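You operate a simulated robot arm through the tools that you are given. There is no shell and no other tool. Be economical: measure what you need, move in short steps, check, and stop when the job is done.

The job below is to be done with a simulated two-armed robot. You get a single attempt, and the scene is never put back.

TASK
Put the slim meter on the right bench table away on the top shelf of the meter rack. Then stack the test block labelled "7 mA" from the right bench table on top of the test block labelled "3 mA". Then pull the right window sash open. Do these in the order given.

The check looks at the end state, three seconds after you hand in, the way a careful person would. Anything else that was tipped, shoved, dropped, spilled or broken makes it a failure.

THE ROBOT
Two 7-joint arms with two-finger parallel grippers on one trunk, on a base that drives. Base frame: it is fixed to the floor where the robot stands at the start and does not move with it; the origin is under the middle of the robot, x ahead of it, y to its left, z up; the surface under the hand at the start is at about z = 0.658. Units: m, rad, N and s.
The left shoulder is at the start at [0.05, 0.158, 1.008], the right one opposite. With the tool pointing down near the work surface each hand reaches from about 0.16 to 0.66 m from the robot's upright axis, wherever it stands, measured 20 degrees to its own side. Places, roughly: right window sash [3.5, -3, 1.7]; top shelf of the meter rack [-2.3, 2.7, 1.3]. Payload 3.91 kg a hand.
The TCP of each hand is the grasp point between the finger pads, 0.03 m short of the fingertips. In the tool frame z runs along the fingers and y along their closing line. The gripper opens to 0.11 m. The fingers are 0.02 m wide and 0.01 m thick; the gripper's body (0.048 by 0.112 m) begins 0.055 m behind the TCP.
Orientation is told as [roll, pitch, yaw] about the base's x, y, z axes, in that order, counted from this pose: with the fingers straight down and closing along the base's y, the tool's x points along the base's -x, its y along +y and its z along -z.

THE INTERFACE
- The arms move only by the tool apply_moves. It takes "left_moves", "right_moves" or both (then of equal length, played together; a hand with none holds still); each is a list of rows, each a list of 3 entries, a list of its own where there are three numbers: the shift along the tool's x, y, z in mm, then the turn, a rotation vector about the tool's x, y, z in rad, then the opening, from 0 (shut) to 1 (fully open). In form: [[[x, y, z], [wx, wy, wz], jaw], ...]. A call has 1 to 20 rows; each row is the pose to reach, as a shift and turn from the pose commanded when the call began, along the tool's axes at that moment. Rows are played at 5 a second. More than 0.05 m and 0.15 rad between two rows, or a gripper value outside its range, and nothing of the call is played. Where a pose cannot be reached the arm comes as near as it can. A force on the tool above 40 N (or 10 N above the force at the start of the call, whichever is more), or a blocked arm, ends the call early, and 0.2 s more pass. Each finger travels about 0.153 m/s and halts on what it meets, pressing with about 30 N; the grip force reading is that of the motor and also rises with nothing between the fingers. The clock runs only during rows and for 0.2 s after the last one: add rows that repeat a pose to give the fingers time. The reply holds the time, the measured pose of the TCP, the force on the tool along the base axes, the opening and the grip force, in the units named above and with some noise, with the torque about the TCP (base axes, N m) and any sound that the robot's microphone picked up.
- Cameras (640 x 400 px; columns grow to the right, rows downward): "scene" is now at [0.1224, 0.0423, 1.1612]; the picture's right is [0.46, -0.89, 0.00], its down [-0.47, -0.24, -0.85] and it looks along [0.76, 0.39, -0.53] (base axes); focal length 263 px, centre (320, 200). "left" rides on the left gripper at [0.072, -0.017, -0.103] in its tool frame; the picture's right is [0.23, 0.97, 0.00], its down [-0.76, 0.18, -0.62] and it looks along [-0.61, 0.14, 0.78] (tool axes); focal length 222 px, centre (320, 200). "right" rides on the right gripper at [0.072, 0.017, -0.103] in its tool frame; the picture's right is [-0.23, 0.97, 0.00], its down [-0.76, -0.18, -0.62] and it looks along [-0.61, -0.14, 0.78] (tool axes); focal length 222 px, centre (320, 200). There is no depth. A picture from a camera that has moved, and an enlarged one, comes with that camera's place and axes in the base frame and with its lens. The place of the scene camera against the robot may be out by one fixed shift of up to 0.012 m in any direction.
- camera(camera): a new picture of that camera. No time passes.
- move_column(by): slides the trunk up (or, below 0, down) by that many m; the arms and the scene camera ride with it, the base frame stays. It gives what a move gives, with no picture.
- roll_base(legs): drives the robot by 1 to 6 legs, each [ahead, turn to the left] in m and rad, along the robot's own axes; the way and the turn of a leg run together, so that a leg with both is an arc; at most 1.5 m and 3.142 rad a leg. The arms and the cameras ride along, it lands a little off, and it stops where it bumps. It gives what a move gives.
- pan_tilt(pan, tilt): turns the head with the scene camera to pan (to the left, within 1.396 rad either way) and tilt (down, from -0.506 to 1.204), counted from straight ahead of the robot. It gives what a move gives.
- close_up(camera, box): a new picture of the part [left, top, right, bottom] of that camera's present view, enlarged. No time passes.
- finish_job(): hands the job in; it is judged then, once.

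Go step by step. Nothing tells you exact positions but the pictures and the camera data: compare them with the known pose of the tool, close in by small moves and look again before you grip or let go. The budget is 165 turns and 138 pictures, counting those below and the enlarged ones. Unless the task says otherwise, let go and move clear before handing in.

The tools are called after "Call:" as name(argument=value, ...) on one line, values as JSON. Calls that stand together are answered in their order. apply_moves: Moves the arms, as the interface text tells. Its arguments: {"type":"object","properties":{"left_moves":{"type":"array"},"right_moves":{"type":"array"}},"required":[]} The other tools are called the same way: move_column (by) slides the trunk up or down; roll_base (legs) drives the base; pan_tilt (pan, tilt) turns the head that bears the scene camera; camera (camera) takes a picture; close_up (camera, box) takes an enlarged picture of a part of a camera's view; finish_job () hands the job in.

At the start:

```text
clock: 0.0
left_ee_pos: [0.3346, 0.4569, 1.0148]
left_orientation: [0.001, 0.001, -0.003]
left_wrist_force: [0.3, -0.2, -0.1]
left_moment: [-0.03, 0.03, -0.04]
left_opening: 0.1101
left_gripper_force: 0.0
right_ee_pos: [0.3354, 0.0648, 0.9867]
right_orientation: [-0.001, 0.0, -0.006]
right_wrist_force: [0.2, 0.1, -0.7]
right_moment: [0.0, -0.02, 0.02]
right_opening: 0.11
right_gripper_force: 0.1
trunk travel left (down, up): [-0.25, 0.232]
robot x, y, heading: [0.0051, -0.001, 0.0]
head pan, tilt: [0.476, 0.555]
```

scene: 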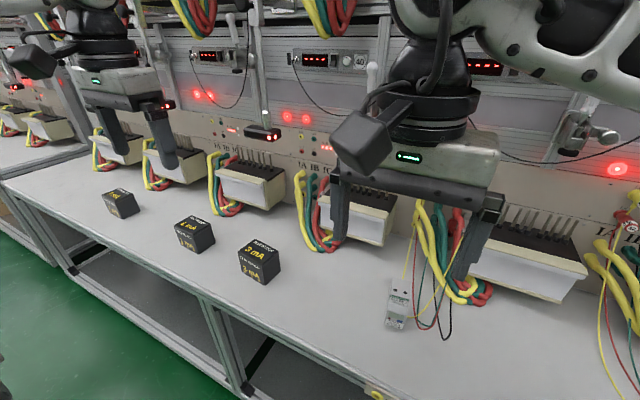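
right: 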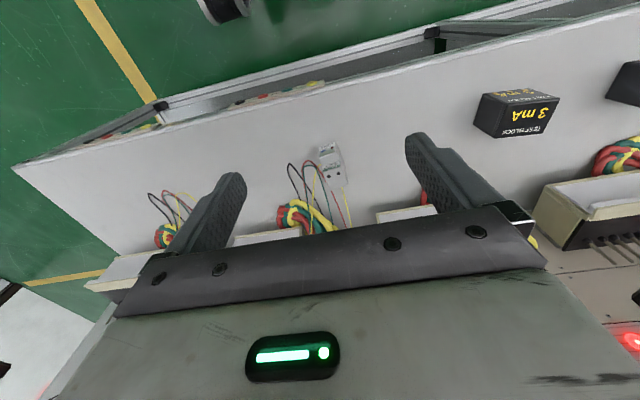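
left: 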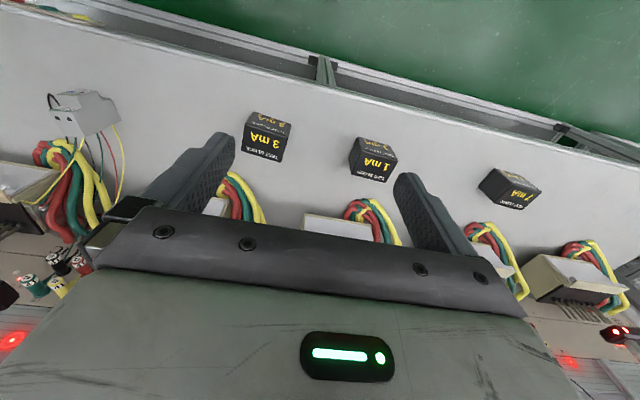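

I see a bench with three test blocks and a small slim meter with wires behind it. I'll look closer at the blocks and meter.

Call:
close_up(camera="scene", box=[340, 240, 500, 340])

Call:
close_up(camera="scene", box=[80, 170, 300, 300])

Call:
pan_tilt(pan=-0.5, tilt=0.5)

```text
4.00 times, centred on (420, 290) of scene
camera zoom: at [0.1224, 0.0423, 1.1612], right [0.46, -0.89, 0.0], down [-0.47, -0.24, -0.85], along [0.76, 0.39, -0.53], focal length 1051 px, centre (-80, -160)
```

zoom: 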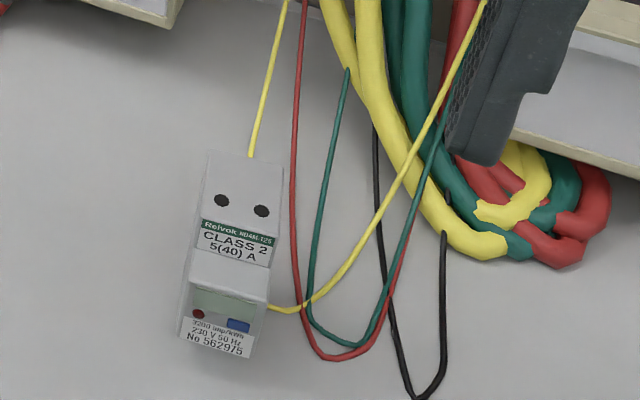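

```text
2.91 times, centred on (190, 235) of scene
camera zoom: at [0.1224, 0.0423, 1.1612], right [0.46, -0.89, 0.0], down [-0.47, -0.24, -0.85], along [0.76, 0.39, -0.53], focal length 764 px, centre (698, 98)
```

zoom: 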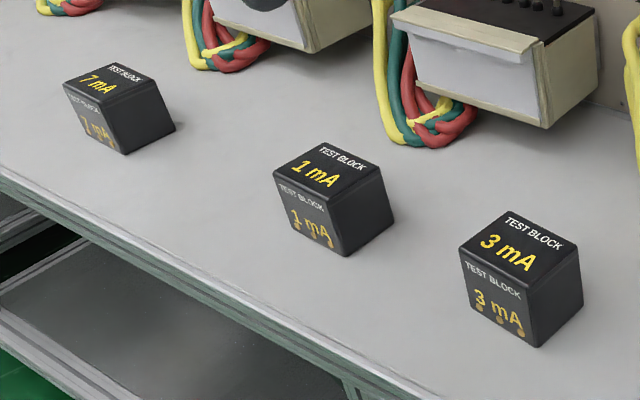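

```text
clock: 1.2
left_ee_pos: [0.3354, 0.4566, 1.0157]
left_orientation: [0.001, 0.001, -0.003]
left_wrist_force: [0.3, 0.8, -0.2]
left_moment: [0.02, -0.01, 0.0]
left_opening: 0.1099
left_gripper_force: 0.1
right_ee_pos: [0.335, 0.0652, 0.9865]
right_orientation: [0.0, -0.001, -0.005]
right_wrist_force: [0.0, 0.0, -1.1]
right_moment: [-0.01, 0.01, 0.01]
right_opening: 0.11
right_gripper_force: 0.0
trunk travel left (down, up): [-0.25, 0.232]
robot x, y, heading: [-0.0014, 0.0031, -0.0]
head pan, tilt: [-0.499, 0.499]
```

The blocks are 7, 1 and 3 mA, and the meter is a DIN type. Now I'll look around to the right and elsewhere.

Call:
camera(camera="scene")

Call:
pan_tilt(pan=1.39, tilt=0.3)

Call:
camera(camera="scene")

Call:
pan_tilt(pan=-1.39, tilt=0.2)

Call:
camera(camera="scene")

```text
132 pictures are left
camera scene: at [0.1226, -0.0423, 1.1663], right [-0.48, -0.88, 0.0], down [-0.42, 0.23, -0.88], along [0.77, -0.42, -0.48], focal length 263 px, centre (320, 200)
```

scene: 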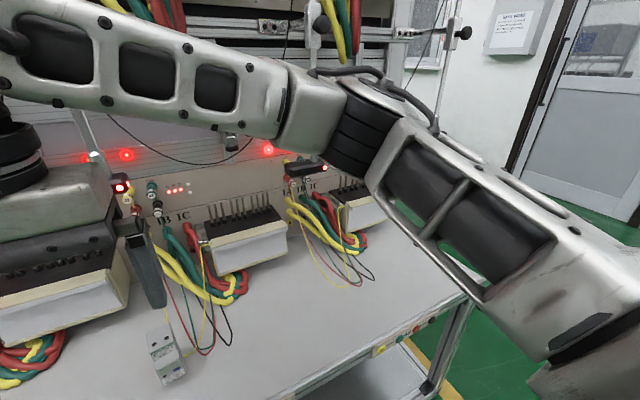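

```text
clock: 3.1
left_ee_pos: [0.3345, 0.4577, 1.0148]
left_orientation: [0.0, -0.001, -0.002]
left_wrist_force: [-0.3, -0.1, 0.7]
left_moment: [-0.02, 0.02, 0.01]
left_opening: 0.11
left_gripper_force: 0.1
right_ee_pos: [0.3342, 0.0664, 0.9875]
right_orientation: [0.002, -0.001, -0.004]
right_wrist_force: [-0.9, 0.1, -0.5]
right_moment: [0.03, 0.02, 0.01]
right_opening: 0.1101
right_gripper_force: 0.1
trunk travel left (down, up): [-0.25, 0.232]
robot x, y, heading: [-0.0004, 0.0023, -0.0]
head pan, tilt: [1.389, 0.3]
```

```text
131 pictures are left
camera scene: at [0.0596, 0.093, 1.1847], right [0.98, -0.18, 0.0], down [-0.05, -0.29, -0.96], along [0.17, 0.94, -0.3], focal length 263 px, centre (320, 200)
```

scene: 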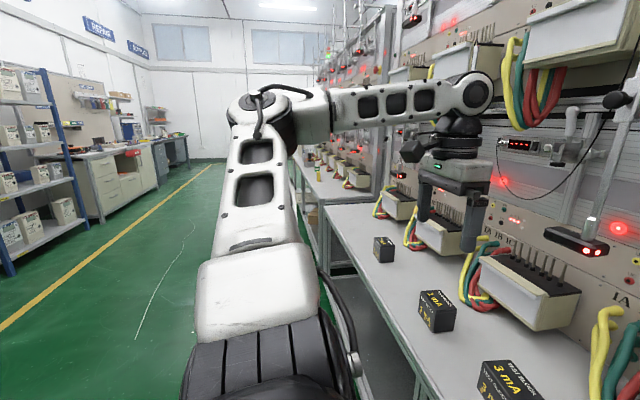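

```text
clock: 5.6
left_ee_pos: [0.3355, 0.4563, 1.0148]
left_orientation: [-0.001, 0.0, -0.004]
left_wrist_force: [-0.2, -0.3, -1.2]
left_moment: [0.02, 0.01, 0.0]
left_opening: 0.1101
left_gripper_force: 0.0
right_ee_pos: [0.3353, 0.066, 0.986]
right_orientation: [0.0, -0.001, -0.008]
right_wrist_force: [-0.6, 0.1, 0.2]
right_moment: [-0.02, 0.02, 0.04]
right_opening: 0.1099
right_gripper_force: 0.1
trunk travel left (down, up): [-0.25, 0.232]
robot x, y, heading: [-0.0004, -0.0025, 0.005]
head pan, tilt: [-1.389, 0.201]
```

```text
130 pictures are left
camera scene: at [0.0596, -0.0904, 1.194], right [-0.98, -0.18, 0.0], down [-0.04, 0.2, -0.98], along [0.18, -0.96, -0.2], focal length 263 px, centre (320, 200)
```

scene: 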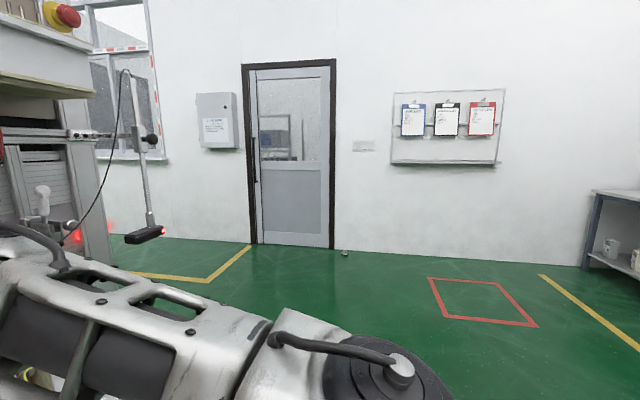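

The blue rack is behind-left, the window behind the bench to the right. I'll take a close look at the meter from both sides.

Call:
pan_tilt(pan=0.0, tilt=0.75)

Call:
camera(camera="scene")

Call:
close_up(camera="right", box=[260, 120, 420, 220])

Call:
close_up(camera="left", box=[20, 70, 180, 170])

```text
clock: 7.1
left_ee_pos: [0.3342, 0.4573, 1.0145]
left_orientation: [0.001, -0.001, -0.004]
left_wrist_force: [0.1, -0.3, 0.9]
left_moment: [0.03, -0.02, -0.04]
left_opening: 0.1101
left_gripper_force: 0.1
right_ee_pos: [0.3353, 0.066, 0.986]
right_orientation: [0.0, 0.0, -0.007]
right_wrist_force: [0.1, -0.2, 0.1]
right_moment: [-0.01, -0.01, 0.02]
right_opening: 0.1098
right_gripper_force: 0.1
trunk travel left (down, up): [-0.25, 0.232]
robot x, y, heading: [0.0001, 0.0012, 0.002]
head pan, tilt: [0.0, 0.75]
```

```text
129 pictures are left
camera scene: at [0.1256, 0.0011, 1.1443], right [0.0, -1.0, 0.0], down [-0.68, 0.0, -0.73], along [0.73, 0.0, -0.68], focal length 263 px, centre (320, 200)
```

scene: 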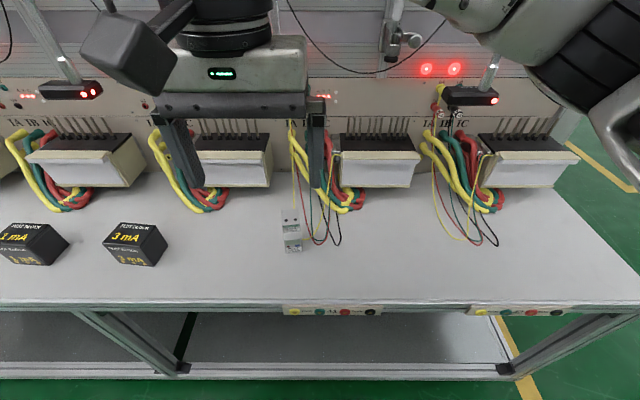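

```text
4.00 times, centred on (340, 170) of right
camera zoom: at [0.2629, 0.0836, 1.0899], right [0.23, 0.97, 0.0], down [0.76, -0.18, 0.62], along [0.61, -0.14, -0.78], focal length 888 px, centre (240, 320)
```

zoom: 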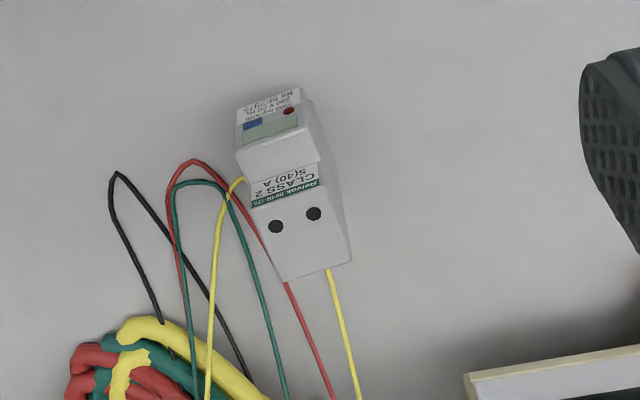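

```text
4.00 times, centred on (100, 120) of left
camera zoom: at [0.2629, 0.4397, 1.1168], right [-0.22, 0.97, 0.0], down [0.76, 0.17, 0.62], along [0.61, 0.14, -0.78], focal length 888 px, centre (1200, 520)
```

zoom: 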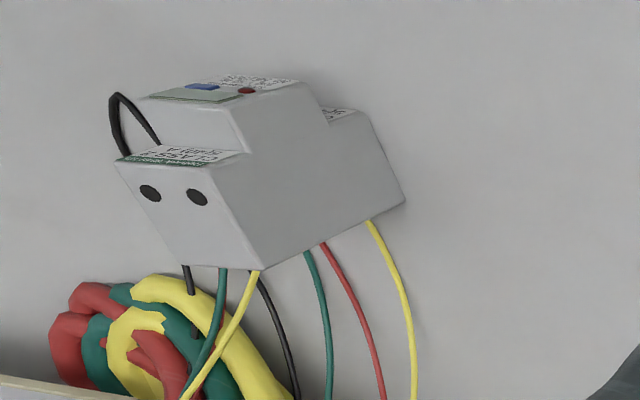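

Now an enlarged straight view to triangulate the meter.

Call:
close_up(camera="scene", box=[252, 192, 348, 252])

Call:
close_up(camera="right", box=[300, 130, 364, 170])

Call:
close_up(camera="left", box=[40, 80, 136, 140])

```text
6.67 times, centred on (300, 222) of scene
camera zoom: at [0.1256, 0.0011, 1.1443], right [0.0, -1.0, 0.0], down [-0.68, 0.0, -0.73], along [0.73, 0.0, -0.68], focal length 1751 px, centre (453, 53)
```

zoom: 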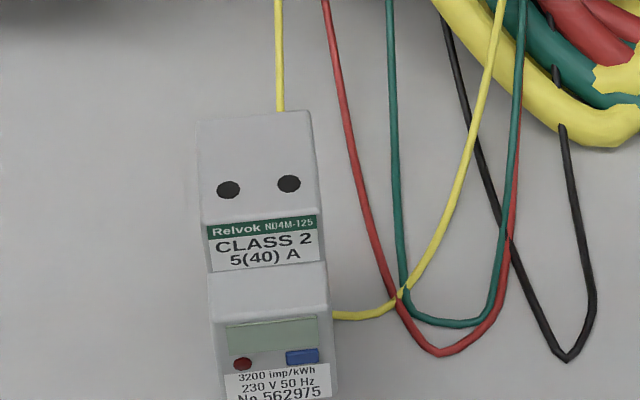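

```text
10.00 times, centred on (332, 150) of right
camera zoom: at [0.2629, 0.0836, 1.0899], right [0.23, 0.97, 0.0], down [0.76, -0.18, 0.62], along [0.61, -0.14, -0.78], focal length 2221 px, centre (200, 700)
```

zoom: 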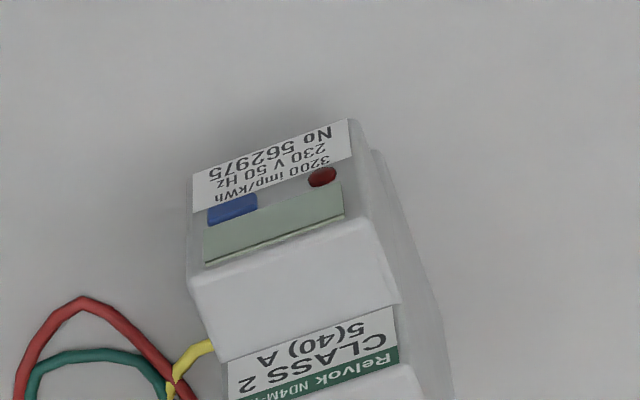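

```text
6.67 times, centred on (88, 110) of left
camera zoom: at [0.2629, 0.4397, 1.1168], right [-0.22, 0.97, 0.0], down [0.76, 0.17, 0.62], along [0.61, 0.14, -0.78], focal length 1481 px, centre (1867, 800)
```

zoom: 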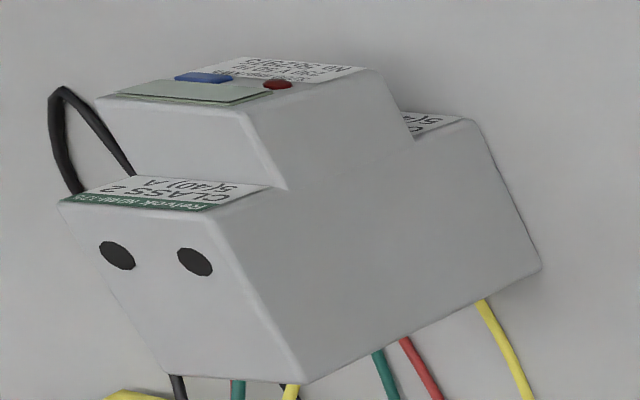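

The meter stands upright, top at about z 0.747, centre near (0.488, 0.062), yawed about 0.2 rad. Before choosing the grasp I'll check the rack.

Call:
pan_tilt(pan=1.39, tilt=0.1)

Call:
close_up(camera="scene", box=[0, 60, 240, 210])

```text
clock: 8.6
left_ee_pos: [0.3339, 0.4566, 1.0149]
left_orientation: [0.0, 0.0, -0.006]
left_wrist_force: [0.6, 0.2, 0.2]
left_moment: [0.0, 0.05, 0.06]
left_opening: 0.1101
left_gripper_force: 0.1
right_ee_pos: [0.335, 0.0656, 0.9862]
right_orientation: [0.0, 0.001, -0.005]
right_wrist_force: [-0.3, -0.3, -0.5]
right_moment: [0.0, 0.01, -0.03]
right_opening: 0.1103
right_gripper_force: 0.1
trunk travel left (down, up): [-0.25, 0.232]
robot x, y, heading: [-0.0024, 0.0035, 0.001]
head pan, tilt: [1.389, 0.099]
```

```text
2.67 times, centred on (120, 135) of scene
camera zoom: at [0.0594, 0.0917, 1.2033], right [0.98, -0.18, 0.0], down [-0.02, -0.1, -0.99], along [0.18, 0.98, -0.1], focal length 700 px, centre (853, 373)
```

zoom: 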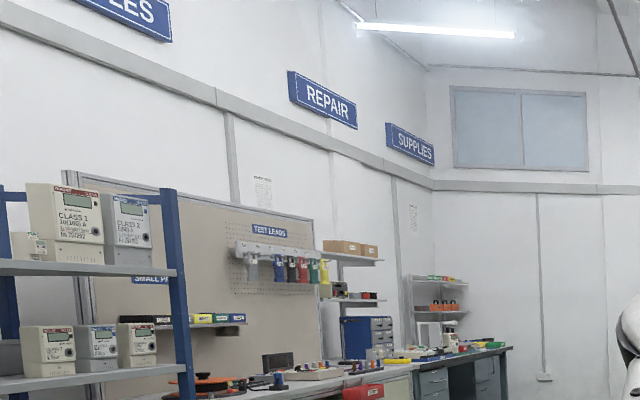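

The top shelf is open above, so a top-down grasp works. I'll bring the right hand over the meter and look.

Call:
apply_moves(right_moves=[[[-40, -1, 15], [0, 0, -0.1], 0.8], [[-80, -2, 30], [0, 0, -0.2], 0.6], [[-120, -3, 60], [0, 0, -0.2], 0.6], [[-152, -4, 100], [0, 0, -0.2], 0.6], [[-152, -4, 140], [0, 0, -0.2], 0.6], [[-152, -4, 140], [0, 0, -0.2], 0.6]])

Call:
camera(camera="right")

Call:
pan_tilt(pan=0.2, tilt=0.7)

Call:
close_up(camera="scene", box=[260, 130, 420, 230])

```text
refused: row 4 steps farther than a row can; nothing moved
```

```text
122 pictures are left
camera right: at [0.2629, 0.0836, 1.0899], right [0.23, 0.97, 0.0], down [0.76, -0.18, 0.62], along [0.61, -0.14, -0.78], focal length 222 px, centre (320, 200)
```

right: 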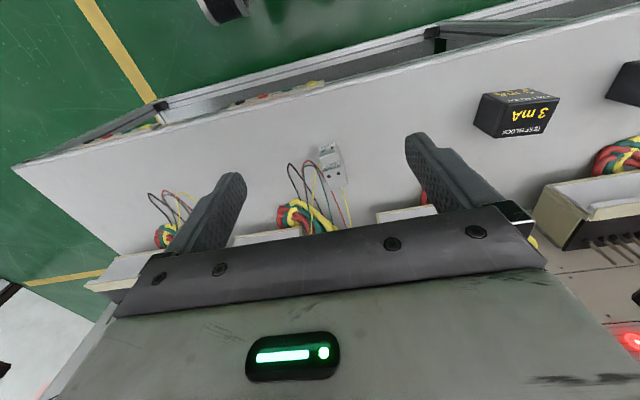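

```text
clock: 10.0
left_ee_pos: [0.3351, 0.4565, 1.015]
left_orientation: [0.0, 0.0, -0.005]
left_wrist_force: [-0.8, -0.2, -0.5]
left_moment: [0.03, -0.01, 0.04]
left_opening: 0.1098
left_gripper_force: 0.0
right_ee_pos: [0.3349, 0.0655, 0.9869]
right_orientation: [0.002, -0.001, -0.006]
right_wrist_force: [0.7, 0.5, -0.4]
right_moment: [-0.02, 0.01, 0.01]
right_opening: 0.11
right_gripper_force: 0.0
trunk travel left (down, up): [-0.25, 0.232]
robot x, y, heading: [0.0001, -0.0012, 0.005]
head pan, tilt: [0.201, 0.7]
```

```text
4.00 times, centred on (340, 180) of scene
camera zoom: at [0.1259, 0.0182, 1.1486], right [0.2, -0.98, 0.0], down [-0.63, -0.13, -0.77], along [0.75, 0.15, -0.64], focal length 1051 px, centre (240, 280)
```

zoom: 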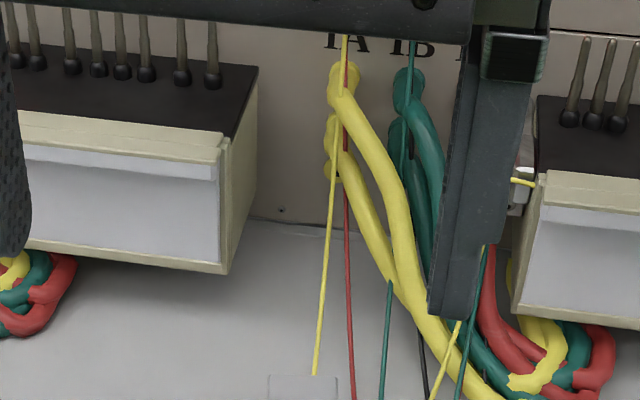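

The step was too large; I'll use shorter ones.

Call:
apply_moves(right_moves=[[[-35, -1, 15], [0, 0, -0.1], 0.8], [[-70, -2, 30], [0, 0, -0.2], 0.6], [[-105, -3, 55], [0, 0, -0.2], 0.6], [[-135, -4, 85], [0, 0, -0.2], 0.6], [[-152, -4, 120], [0, 0, -0.2], 0.6], [[-152, -4, 140], [0, 0, -0.2], 0.6], [[-152, -4, 140], [0, 0, -0.2], 0.6]])

Call:
camera(camera="right")

Call:
camera(camera="scene")

```text
clock: 11.6
left_ee_pos: [0.3342, 0.4569, 1.0155]
left_orientation: [0.001, -0.001, -0.003]
left_wrist_force: [0.4, -0.1, -0.5]
left_moment: [-0.01, 0.0, -0.04]
left_opening: 0.1101
left_gripper_force: 0.0
right_ee_pos: [0.4885, 0.0629, 0.8451]
right_orientation: [-0.001, 0.0, 0.194]
right_wrist_force: [-0.1, 0.6, -0.4]
right_moment: [-0.01, 0.01, 0.0]
right_opening: 0.0657
right_gripper_force: 0.1
trunk travel left (down, up): [-0.25, 0.232]
robot x, y, heading: [0.0025, 0.0034, 0.001]
head pan, tilt: [0.201, 0.7]
```

```text
120 pictures are left
camera right: at [0.4147, 0.0645, 0.9484], right [0.03, 1.0, 0.0], down [0.78, -0.03, 0.62], along [0.62, -0.02, -0.78], focal length 222 px, centre (320, 200)
```

right: 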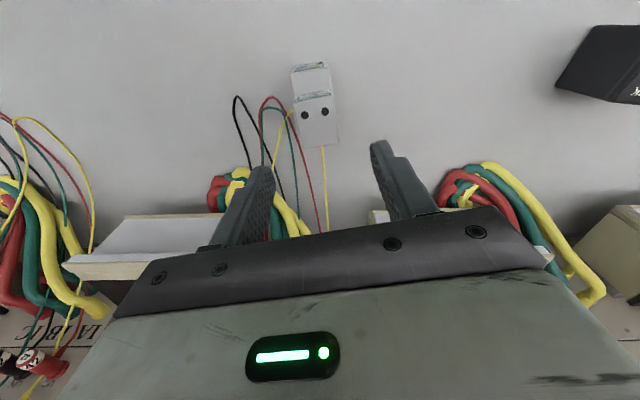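

```text
119 pictures are left
camera scene: at [0.1259, 0.0181, 1.1486], right [0.2, -0.98, 0.0], down [-0.63, -0.13, -0.76], along [0.75, 0.15, -0.64], focal length 263 px, centre (320, 200)
```

scene: 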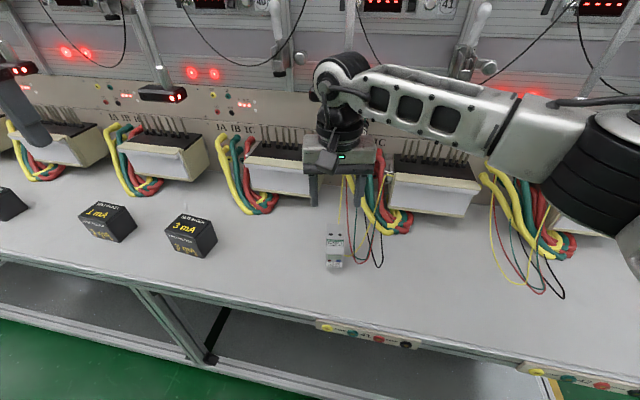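

Enlarge the meter from the wrist camera for the alignment.

Call:
close_up(camera="right", box=[240, 55, 400, 155])

```text
4.00 times, centred on (320, 105) of right
camera zoom: at [0.4147, 0.0645, 0.9484], right [0.03, 1.0, 0.0], down [0.78, -0.03, 0.62], along [0.62, -0.02, -0.78], focal length 888 px, centre (320, 580)
```

zoom: 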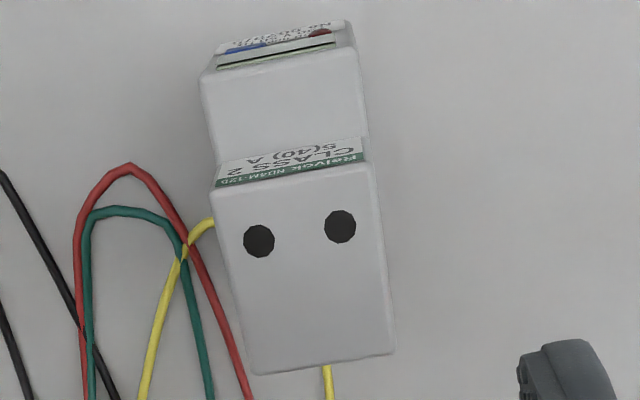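

The meter centre is about (0.486, 0.060), yaw 0.14. I'll descend with a small correction and check before closing.

Call:
apply_moves(right_moves=[[[5, -2, 0], [0, 0, 0.054], 0.6], [[5, -2, 45], [0, 0, 0.054], 0.6], [[5, -2, 85], [0, 0, 0.054], 0.6], [[5, -2, 110], [0, 0, 0.054], 0.6], [[5, -2, 127], [0, 0, 0.054], 0.6], [[5, -2, 127], [0, 0, 0.054], 0.6]])

Call:
camera(camera="right")

Call:
close_up(camera="scene", box=[272, 180, 400, 260])

```text
clock: 13.0
left_ee_pos: [0.3344, 0.4572, 1.0136]
left_orientation: [-0.001, 0.0, -0.003]
left_wrist_force: [-0.4, 0.9, -0.5]
left_moment: [-0.01, -0.02, -0.01]
left_opening: 0.1099
left_gripper_force: 0.1
right_ee_pos: [0.4832, 0.0564, 0.7185]
right_orientation: [-0.001, 0.0, 0.141]
right_wrist_force: [-0.2, 0.3, -0.7]
right_moment: [-0.02, -0.02, -0.02]
right_opening: 0.0662
right_gripper_force: 0.1
trunk travel left (down, up): [-0.25, 0.232]
robot x, y, heading: [0.0014, -0.0022, -0.002]
head pan, tilt: [0.201, 0.7]
```

```text
117 pictures are left
camera right: at [0.4088, 0.0648, 0.8225], right [0.09, 1.0, 0.0], down [0.78, -0.07, 0.62], along [0.62, -0.05, -0.78], focal length 222 px, centre (320, 200)
```

right: 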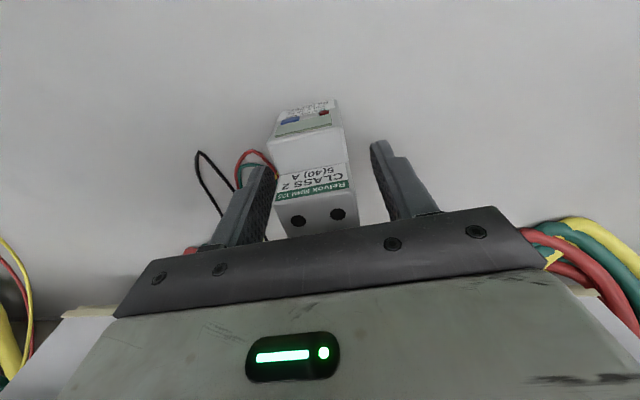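

```text
5.00 times, centred on (336, 220) of scene
camera zoom: at [0.126, 0.0181, 1.1486], right [0.2, -0.98, 0.0], down [-0.63, -0.13, -0.76], along [0.75, 0.15, -0.64], focal length 1313 px, centre (240, 100)
```

zoom: 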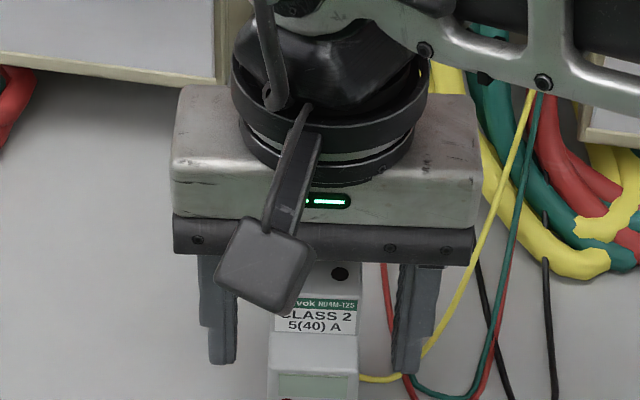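

The fingers straddle the meter roughly centrally. Closing.

Call:
apply_moves(right_moves=[[[0, 0, 0], [0, 0, 0], 0.42], [[0, 0, 0], [0, 0, 0], 0.34], [[0, 0, 0], [0, 0, 0], 0.2], [[0, 0, 0], [0, 0, 0], 0.1], [[0, 0, 0], [0, 0, 0], 0.1]])

Call:
camera(camera="right")

```text
clock: 14.2
left_ee_pos: [0.3342, 0.4569, 1.0149]
left_orientation: [0.0, 0.0, -0.003]
left_wrist_force: [0.6, 1.0, -0.1]
left_moment: [-0.02, -0.02, 0.0]
left_opening: 0.1101
left_gripper_force: 0.1
right_ee_pos: [0.4831, 0.0576, 0.719]
right_orientation: [-0.001, -0.001, 0.142]
right_wrist_force: [0.4, -0.7, 0.3]
right_moment: [0.04, 0.0, -0.02]
right_opening: 0.0358
right_gripper_force: 30.0
trunk travel left (down, up): [-0.25, 0.232]
robot x, y, heading: [0.0022, -0.0021, 0.001]
head pan, tilt: [0.201, 0.7]
```

```text
115 pictures are left
camera right: at [0.4088, 0.0648, 0.8229], right [0.09, 1.0, 0.0], down [0.78, -0.07, 0.62], along [0.62, -0.05, -0.78], focal length 222 px, centre (320, 200)
```

right: 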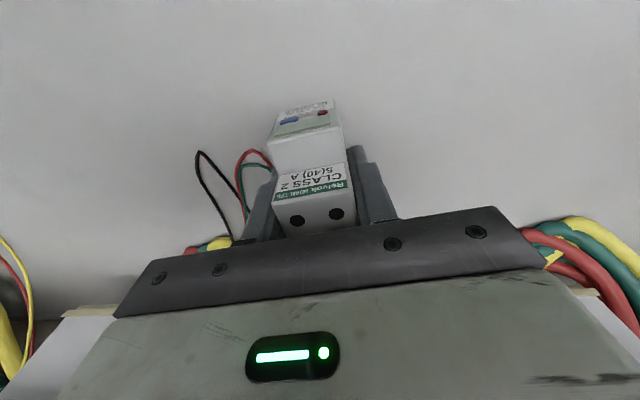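

Gripped at 36 mm. Lift straight up.

Call:
apply_moves(right_moves=[[[0, 0, -10], [0, 0, 0], 0.1], [[0, 0, -40], [0, 0, 0], 0.1], [[0, 0, -80], [0, 0, 0], 0.1], [[0, 0, -120], [0, 0, 0], 0.1], [[0, 0, -160], [0, 0, 0], 0.1], [[10, 0, -200], [0, 0, 0], 0.1], [[40, 0, -230], [0, 0, 0], 0.1], [[80, 0, -250], [0, 0, 0], 0.1], [[120, 0, -250], [0, 0, 0], 0.1], [[150, 0, -250], [0, 0, 0], 0.1]])

Call:
camera(camera="right")

Call:
camera(camera="scene")

```text
clock: 16.4
left_ee_pos: [0.3347, 0.4572, 1.0153]
left_orientation: [-0.001, 0.0, -0.004]
left_wrist_force: [0.0, 0.7, 0.3]
left_moment: [0.01, 0.01, -0.01]
left_opening: 0.1101
left_gripper_force: 0.0
right_ee_pos: [0.331, 0.0369, 0.9695]
right_orientation: [0.0, -0.001, 0.141]
right_wrist_force: [-0.3, 0.7, -1.2]
right_moment: [0.0, -0.01, -0.01]
right_opening: 0.0361
right_gripper_force: 30.3
trunk travel left (down, up): [-0.25, 0.232]
robot x, y, heading: [-0.0008, 0.0019, 0.001]
head pan, tilt: [0.201, 0.7]
```

```text
114 pictures are left
camera right: at [0.2573, 0.0444, 1.0734], right [0.09, 1.0, 0.0], down [0.78, -0.07, 0.62], along [0.62, -0.06, -0.78], focal length 222 px, centre (320, 200)
```

right: 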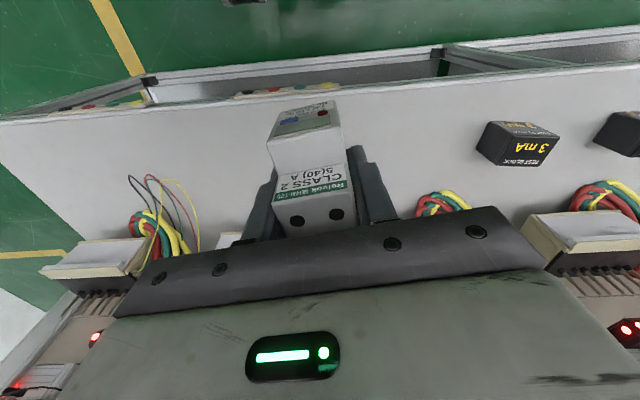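

```text
113 pictures are left
camera scene: at [0.1259, 0.0181, 1.1486], right [0.2, -0.98, 0.0], down [-0.63, -0.13, -0.76], along [0.75, 0.15, -0.64], focal length 263 px, centre (320, 200)
```

scene: 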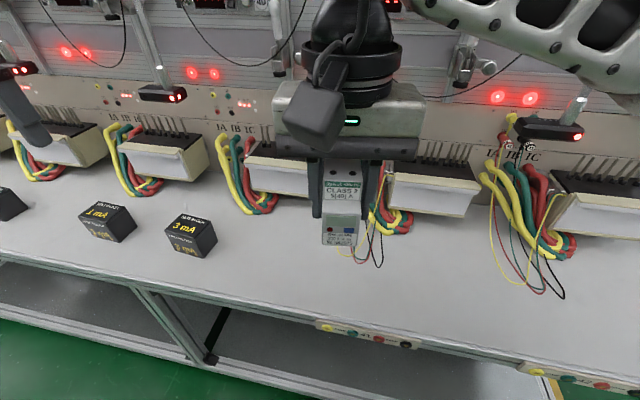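

The meter is held and clear. Back away from the bench, turn toward the rack, and look.

Call:
roll_base(legs=[[-0.5, 0], [0, 1.9]])

Call:
pan_tilt(pan=0.3, tilt=0.15)

Call:
camera(camera="scene")

```text
clock: 24.1
left_ee_pos: [-1.06, 0.1561, 1.0153]
left_orientation: [0.001, 0.0, 1.923]
left_wrist_force: [0.6, 0.8, 0.1]
left_moment: [0.02, 0.0, 0.01]
left_opening: 0.11
left_gripper_force: 0.1
right_ee_pos: [-0.6648, 0.3, 0.9705]
right_orientation: [0.001, -0.001, 2.067]
right_wrist_force: [0.0, 0.3, -0.6]
right_moment: [-0.01, -0.03, 0.03]
right_opening: 0.0111
right_gripper_force: 0.0
trunk travel left (down, up): [-0.25, 0.232]
robot x, y, heading: [-0.5145, 0.0008, 1.924]
head pan, tilt: [0.201, 0.7]
```

```text
clock: 25.0
left_ee_pos: [-1.0608, 0.1558, 1.0144]
left_orientation: [0.001, -0.001, 1.922]
left_wrist_force: [0.7, 0.3, 0.8]
left_moment: [0.02, 0.0, 0.01]
left_opening: 0.1098
left_gripper_force: 0.1
right_ee_pos: [-0.6649, 0.2995, 0.9695]
right_orientation: [0.0, 0.001, 2.067]
right_wrist_force: [0.3, -0.3, -0.1]
right_moment: [-0.01, 0.0, -0.01]
right_opening: 0.0108
right_gripper_force: 0.1
trunk travel left (down, up): [-0.25, 0.232]
robot x, y, heading: [-0.5151, -0.001, 1.932]
head pan, tilt: [0.3, 0.15]
```

```text
112 pictures are left
camera scene: at [-0.5829, 0.1134, 1.1986], right [0.79, 0.61, 0.0], down [0.09, -0.12, -0.99], along [-0.6, 0.78, -0.15], focal length 263 px, centre (320, 200)
```

scene: 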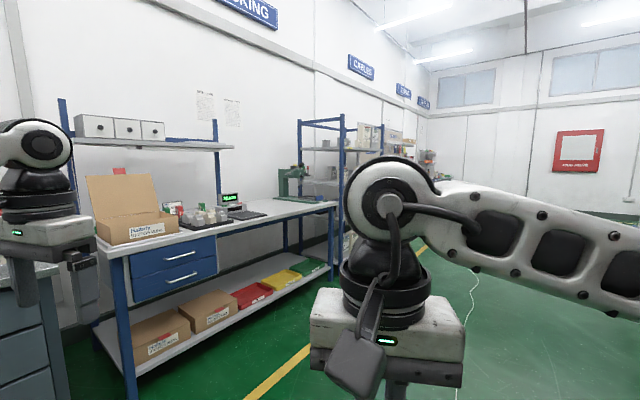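

The right gripper reads 11 mm with no force: the meter has slipped out. I must find where it lies.

Call:
camera(camera="right")

Call:
pan_tilt(pan=-1.39, tilt=0.8)

Call:
camera(camera="scene")

Call:
pan_tilt(pan=0.0, tilt=1.1)

Call:
camera(camera="scene")

```text
111 pictures are left
camera right: at [-0.6456, 0.2278, 1.0733], right [-0.96, -0.26, 0.0], down [-0.21, 0.75, 0.62], along [-0.16, 0.6, -0.78], focal length 222 px, centre (320, 200)
```

right: 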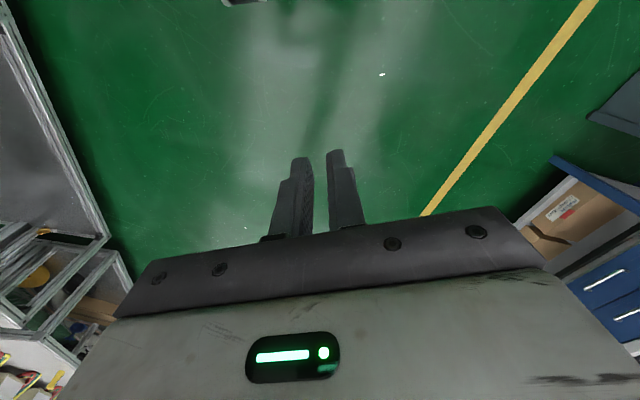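

```text
clock: 26.8
left_ee_pos: [-1.0598, 0.1562, 1.0146]
left_orientation: [-0.001, 0.001, 1.922]
left_wrist_force: [0.0, 0.6, -0.3]
left_moment: [0.01, -0.01, 0.0]
left_opening: 0.1099
left_gripper_force: 0.1
right_ee_pos: [-0.6653, 0.3001, 0.9683]
right_orientation: [-0.001, -0.003, 2.065]
right_wrist_force: [0.6, -0.5, 0.6]
right_moment: [0.01, 0.0, -0.02]
right_opening: 0.0109
right_gripper_force: 0.0
trunk travel left (down, up): [-0.25, 0.232]
robot x, y, heading: [-0.5116, -0.0007, 1.931]
head pan, tilt: [-1.389, 0.799]
```

```text
110 pictures are left
camera scene: at [-0.4571, 0.081, 1.1403], right [0.51, -0.86, 0.0], down [-0.62, -0.37, -0.7], along [0.6, 0.36, -0.72], focal length 263 px, centre (320, 200)
```

scene: 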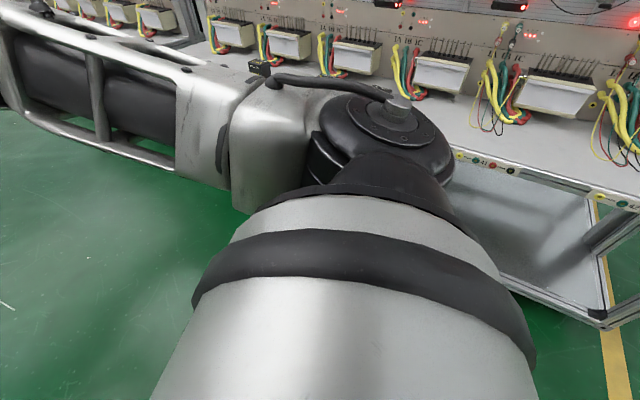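

```text
clock: 28.3
left_ee_pos: [-1.0604, 0.1568, 1.0158]
left_orientation: [0.0, -0.002, 1.92]
left_wrist_force: [0.4, -0.2, -0.6]
left_moment: [0.0, -0.01, 0.01]
left_opening: 0.1098
left_gripper_force: 0.0
right_ee_pos: [-0.666, 0.2991, 0.9694]
right_orientation: [0.0, -0.001, 2.067]
right_wrist_force: [0.5, 0.2, -0.5]
right_moment: [-0.04, -0.01, 0.02]
right_opening: 0.0114
right_gripper_force: 0.1
trunk travel left (down, up): [-0.25, 0.232]
robot x, y, heading: [-0.5135, 0.0023, 1.922]
head pan, tilt: [0.0, 1.1]
```

```text
109 pictures are left
camera scene: at [-0.5483, 0.099, 1.1186], right [0.94, 0.35, 0.0], down [0.31, -0.84, -0.45], along [-0.16, 0.43, -0.89], focal length 263 px, centre (320, 200)
```

scene: 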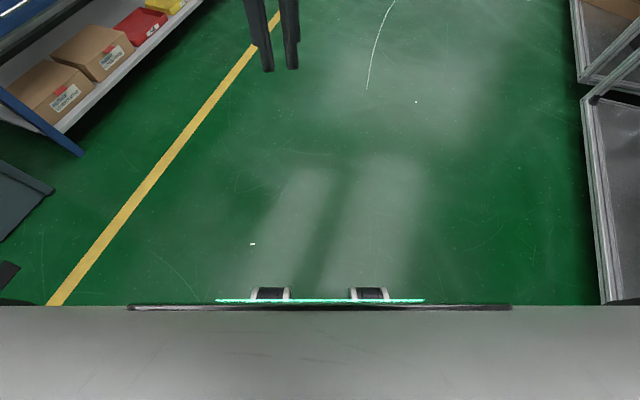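

Not visible here; it probably slipped out forward as I backed off. I'll turn in place toward the bench and look.

Call:
roll_base(legs=[[0, -1.2]])

Call:
pan_tilt(pan=-0.6, tilt=0.75)

Call:
camera(camera="scene")

Call:
pan_tilt(pan=0.1, tilt=1.0)

Call:
camera(camera="scene")

```text
clock: 31.7
left_ee_pos: [-0.5643, 0.5648, 1.0158]
left_orientation: [-0.002, -0.001, 0.714]
left_wrist_force: [-0.4, 0.0, -0.2]
left_moment: [0.0, -0.04, 0.01]
left_opening: 0.1099
left_gripper_force: 0.2
right_ee_pos: [-0.2908, 0.2477, 0.9709]
right_orientation: [0.0, -0.001, 0.859]
right_wrist_force: [-0.1, 0.4, 1.4]
right_moment: [-0.03, 0.02, 0.03]
right_opening: 0.011
right_gripper_force: 0.1
trunk travel left (down, up): [-0.25, 0.232]
robot x, y, heading: [-0.5154, 0.0039, 0.719]
head pan, tilt: [0.0, 1.1]
```

```text
clock: 32.7
left_ee_pos: [-0.5641, 0.5655, 1.0154]
left_orientation: [0.0, 0.0, 0.711]
left_wrist_force: [0.2, 0.2, -0.8]
left_moment: [0.03, 0.0, 0.02]
left_opening: 0.11
left_gripper_force: 0.0
right_ee_pos: [-0.2897, 0.2475, 0.9706]
right_orientation: [0.001, 0.002, 0.859]
right_wrist_force: [-0.7, 0.6, -0.2]
right_moment: [0.01, -0.02, 0.01]
right_opening: 0.011
right_gripper_force: 0.1
trunk travel left (down, up): [-0.25, 0.232]
robot x, y, heading: [-0.5166, 0.0025, 0.714]
head pan, tilt: [-0.6, 0.75]
```

```text
108 pictures are left
camera scene: at [-0.4002, 0.0383, 1.1443], right [0.12, -0.99, 0.0], down [-0.68, -0.08, -0.73], along [0.73, 0.09, -0.68], focal length 263 px, centre (320, 200)
```

scene: 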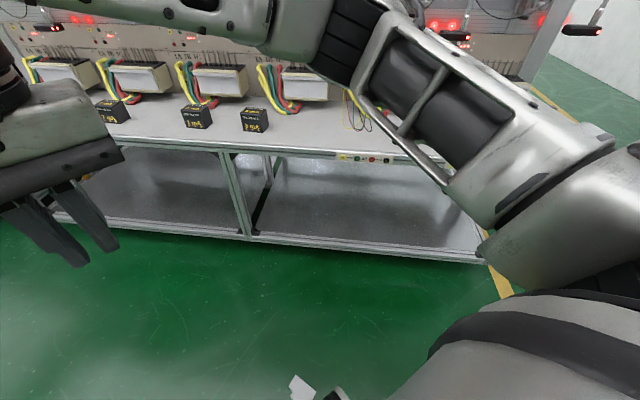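

```text
clock: 33.8
left_ee_pos: [-0.564, 0.5649, 1.0148]
left_orientation: [0.0, -0.001, 0.713]
left_wrist_force: [-0.8, -0.6, 0.9]
left_moment: [0.01, -0.02, 0.03]
left_opening: 0.1099
left_gripper_force: 0.0
right_ee_pos: [-0.2907, 0.2475, 0.969]
right_orientation: [0.001, 0.0, 0.859]
right_wrist_force: [-1.2, -0.2, 0.2]
right_moment: [-0.03, -0.03, 0.01]
right_opening: 0.011
right_gripper_force: 0.0
trunk travel left (down, up): [-0.25, 0.232]
robot x, y, heading: [-0.5173, 0.0007, 0.713]
head pan, tilt: [0.099, 1.0]
```

```text
107 pictures are left
camera scene: at [-0.4348, 0.0793, 1.1252], right [0.73, -0.68, 0.0], down [-0.58, -0.61, -0.54], along [0.37, 0.39, -0.84], focal length 263 px, centre (320, 200)
```

scene: 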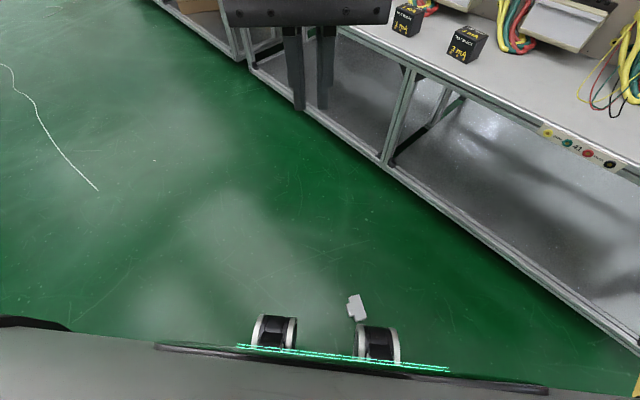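

The meter lies on the floor just ahead of the right front wheel. I'll look at it closely before moving anything.

Call:
close_up(camera="scene", box=[308, 280, 404, 340])

Call:
camera(camera="right")

```text
6.67 times, centred on (356, 310) of scene
camera zoom: at [-0.4348, 0.0793, 1.1252], right [0.73, -0.68, 0.0], down [-0.58, -0.61, -0.54], along [0.37, 0.39, -0.84], focal length 1751 px, centre (80, -533)
```

zoom: 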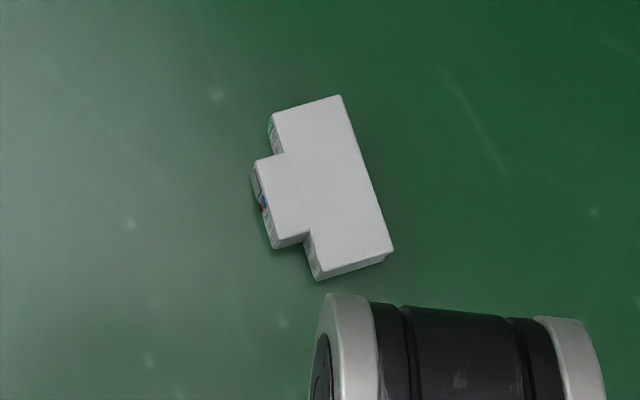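

```text
105 pictures are left
camera right: at [-0.3501, 0.2041, 1.0733], right [-0.59, 0.81, 0.0], down [0.63, 0.46, 0.62], along [0.5, 0.37, -0.78], focal length 222 px, centre (320, 200)
```

right: 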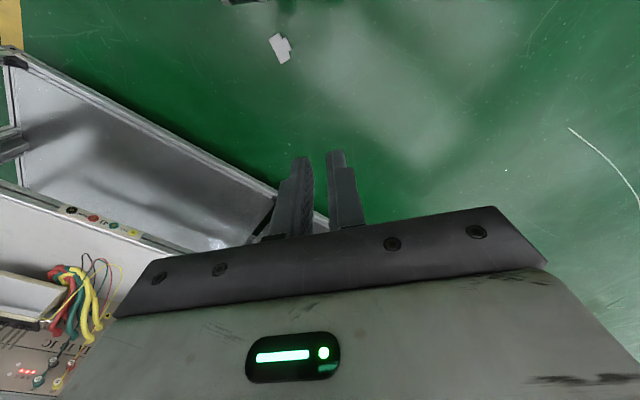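

The meter lies on its side, front facing robot-left, top end pointing ahead; it is within floor reach if I lower the trunk. I'll back a few cm from it, and lower the trunk.

Call:
roll_base(legs=[[-0.04, 0]])

Call:
move_column(by=-0.25)

Call:
camera(camera="right")

Call:
camera(camera="scene")

```text
clock: 34.6
left_ee_pos: [-0.5938, 0.5385, 1.0155]
left_orientation: [0.0, -0.002, 0.715]
left_wrist_force: [0.1, -0.6, 0.6]
left_moment: [-0.04, -0.01, -0.01]
left_opening: 0.1099
left_gripper_force: 0.1
right_ee_pos: [-0.3202, 0.2216, 0.9701]
right_orientation: [-0.001, 0.001, 0.859]
right_wrist_force: [0.1, -0.1, -0.3]
right_moment: [0.0, 0.01, 0.03]
right_opening: 0.011
right_gripper_force: 0.1
trunk travel left (down, up): [-0.25, 0.232]
robot x, y, heading: [-0.5477, -0.0229, 0.715]
head pan, tilt: [0.099, 1.0]
```

```text
clock: 37.2
left_ee_pos: [-0.5941, 0.5385, 0.7653]
left_orientation: [0.0, 0.001, 0.715]
left_wrist_force: [0.3, -0.6, 0.1]
left_moment: [0.02, 0.0, 0.01]
left_opening: 0.1102
left_gripper_force: 0.0
right_ee_pos: [-0.32, 0.2221, 0.7203]
right_orientation: [0.001, 0.001, 0.86]
right_wrist_force: [-0.4, 0.9, 0.2]
right_moment: [-0.03, -0.04, -0.01]
right_opening: 0.0111
right_gripper_force: 0.1
trunk travel left (down, up): [0.0, 0.482]
robot x, y, heading: [-0.5445, -0.0234, 0.72]
head pan, tilt: [0.099, 1.0]
```

```text
104 pictures are left
camera right: at [-0.3799, 0.178, 0.8234], right [-0.59, 0.81, 0.0], down [0.63, 0.46, 0.62], along [0.5, 0.37, -0.78], focal length 222 px, centre (320, 200)
```

right: 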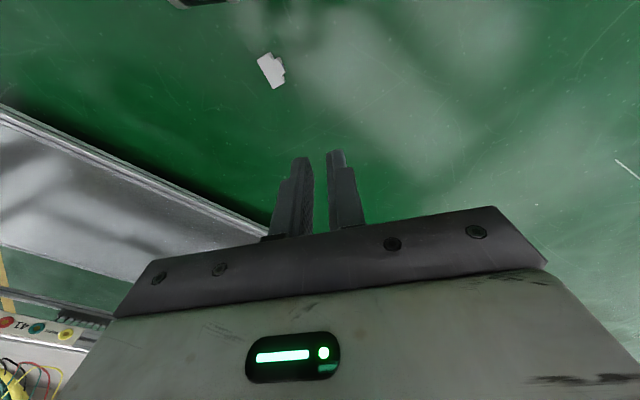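

```text
103 pictures are left
camera scene: at [-0.4646, 0.0533, 0.8752], right [0.73, -0.68, 0.0], down [-0.58, -0.61, -0.54], along [0.37, 0.39, -0.84], focal length 263 px, centre (320, 200)
```

scene: 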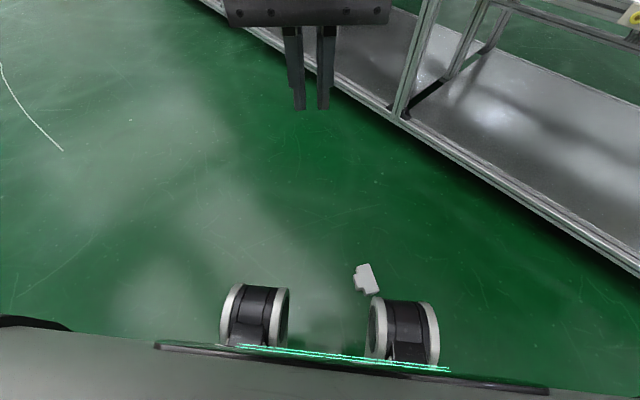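

The meter is at about (-0.199, 0.125), long axis at 1.05 rad. Swing the right hand over it and descend part way with the jaws open.

Call:
apply_moves(right_moves=[[[-1, -39, 10], [0, 0, -0.05], 0.4], [[-2, -78, 20], [0, 0, -0.1], 0.7], [[-3, -117, 30], [0, 0, -0.15], 1], [[-5, -156, 40], [0, 0, -0.186], 1], [[-5, -156, 90], [0, 0, -0.186], 1], [[-5, -156, 140], [0, 0, -0.186], 1], [[-5, -156, 190], [0, 0, -0.186], 1], [[-5, -156, 240], [0, 0, -0.186], 1], [[-5, -156, 290], [0, 0, -0.186], 1], [[-5, -156, 340], [0, 0, -0.186], 1], [[-5, -156, 390], [0, 0, -0.186], 1], [[-5, -156, 440], [0, 0, -0.186], 1], [[-5, -156, 470], [0, 0, -0.186], 1], [[-5, -156, 470], [0, 0, -0.186], 1]])

Call:
camera(camera="right")

Call:
camera(camera="scene")

```text
clock: 39.8
left_ee_pos: [-0.5938, 0.5395, 0.7652]
left_orientation: [-0.002, -0.004, 0.714]
left_wrist_force: [0.1, 0.5, -0.2]
left_moment: [0.0, -0.02, 0.03]
left_opening: 0.1101
left_gripper_force: 0.1
right_ee_pos: [-0.192, 0.1294, 0.317]
right_orientation: [0.001, -0.016, 1.042]
right_wrist_force: [3.6, 0.6, 4.3]
right_moment: [-0.27, 0.66, 0.15]
right_opening: 0.1101
right_gripper_force: 0.1
trunk travel left (down, up): [0.0, 0.482]
robot x, y, heading: [-0.5431, -0.0288, 0.713]
head pan, tilt: [0.099, 1.0]
stopped in row 12 (right hand): the force on the tool passed its limit at 79 N (the readings are from after the stop); the commanded pose is now the measured one
```

```text
102 pictures are left
camera right: at [-0.2442, 0.0746, 0.4192], right [-0.73, 0.69, 0.0], down [0.53, 0.56, 0.64], along [0.43, 0.46, -0.77], focal length 222 px, centre (320, 200)
```

right: 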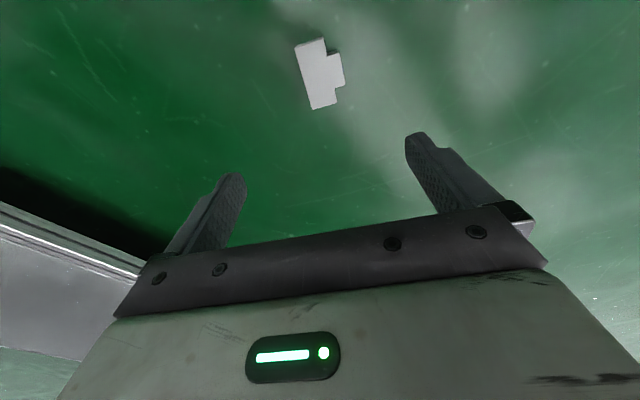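

```text
101 pictures are left
camera scene: at [-0.4647, 0.0532, 0.8751], right [0.73, -0.68, 0.0], down [-0.58, -0.61, -0.54], along [0.37, 0.39, -0.84], focal length 263 px, centre (320, 200)
```

scene: 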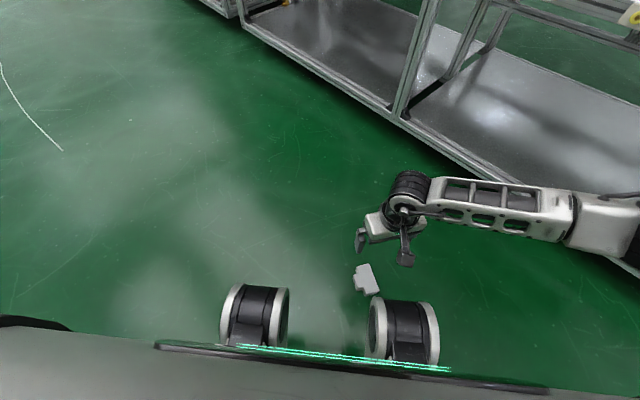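

The call stopped on a force at z 0.317 with nothing under the hand; perhaps the elbow touched the bench. Looking at the arm.

Call:
pan_tilt(pan=-0.7, tilt=0.8)

Call:
camera(camera="scene")

Call:
pan_tilt(pan=-1.39, tilt=0.8)

Call:
camera(camera="scene")

```text
clock: 40.9
left_ee_pos: [-0.5928, 0.539, 0.7636]
left_orientation: [0.0, 0.0, 0.714]
left_wrist_force: [0.4, 0.1, -0.8]
left_moment: [-0.04, -0.02, 0.0]
left_opening: 0.1099
left_gripper_force: 0.1
right_ee_pos: [-0.1918, 0.1298, 0.3168]
right_orientation: [0.001, -0.017, 1.041]
right_wrist_force: [6.9, 4.8, 8.5]
right_moment: [-1.09, 1.4, 0.04]
right_opening: 0.11
right_gripper_force: 0.0
trunk travel left (down, up): [0.0, 0.482]
robot x, y, heading: [-0.5476, -0.0241, 0.719]
head pan, tilt: [-0.7, 0.799]
```

```text
100 pictures are left
camera scene: at [-0.4318, 0.004, 0.8904], right [0.02, -1.0, 0.0], down [-0.72, -0.01, -0.7], along [0.7, 0.01, -0.72], focal length 263 px, centre (320, 200)
```

scene: 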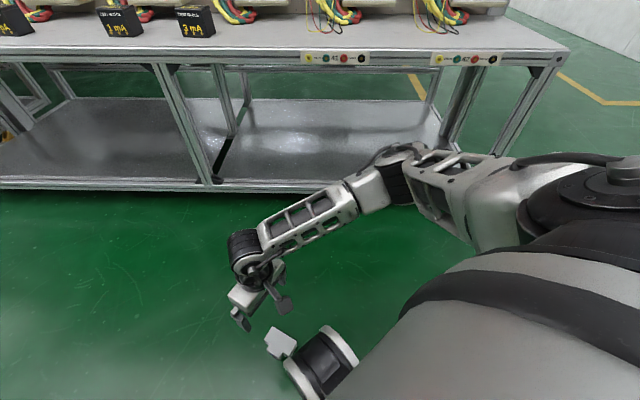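

```text
clock: 42.0
left_ee_pos: [-0.5929, 0.5388, 0.765]
left_orientation: [-0.001, 0.0, 0.714]
left_wrist_force: [-0.2, 0.3, 0.1]
left_moment: [0.0, 0.0, 0.0]
left_opening: 0.1097
left_gripper_force: 0.0
right_ee_pos: [-0.1921, 0.1287, 0.3165]
right_orientation: [0.001, -0.014, 1.042]
right_wrist_force: [11.3, 6.6, 10.3]
right_moment: [-1.43, 1.99, 0.13]
right_opening: 0.11
right_gripper_force: 0.0
trunk travel left (down, up): [0.0, 0.482]
robot x, y, heading: [-0.5463, -0.0259, 0.714]
head pan, tilt: [-1.389, 0.799]
```

```text
99 pictures are left
camera scene: at [-0.4492, -0.0477, 0.8904], right [-0.62, -0.78, 0.0], down [-0.56, 0.45, -0.7], along [0.55, -0.43, -0.72], focal length 263 px, centre (320, 200)
```

scene: 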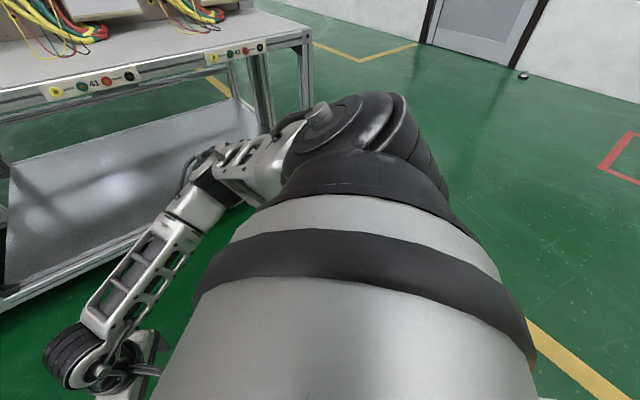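

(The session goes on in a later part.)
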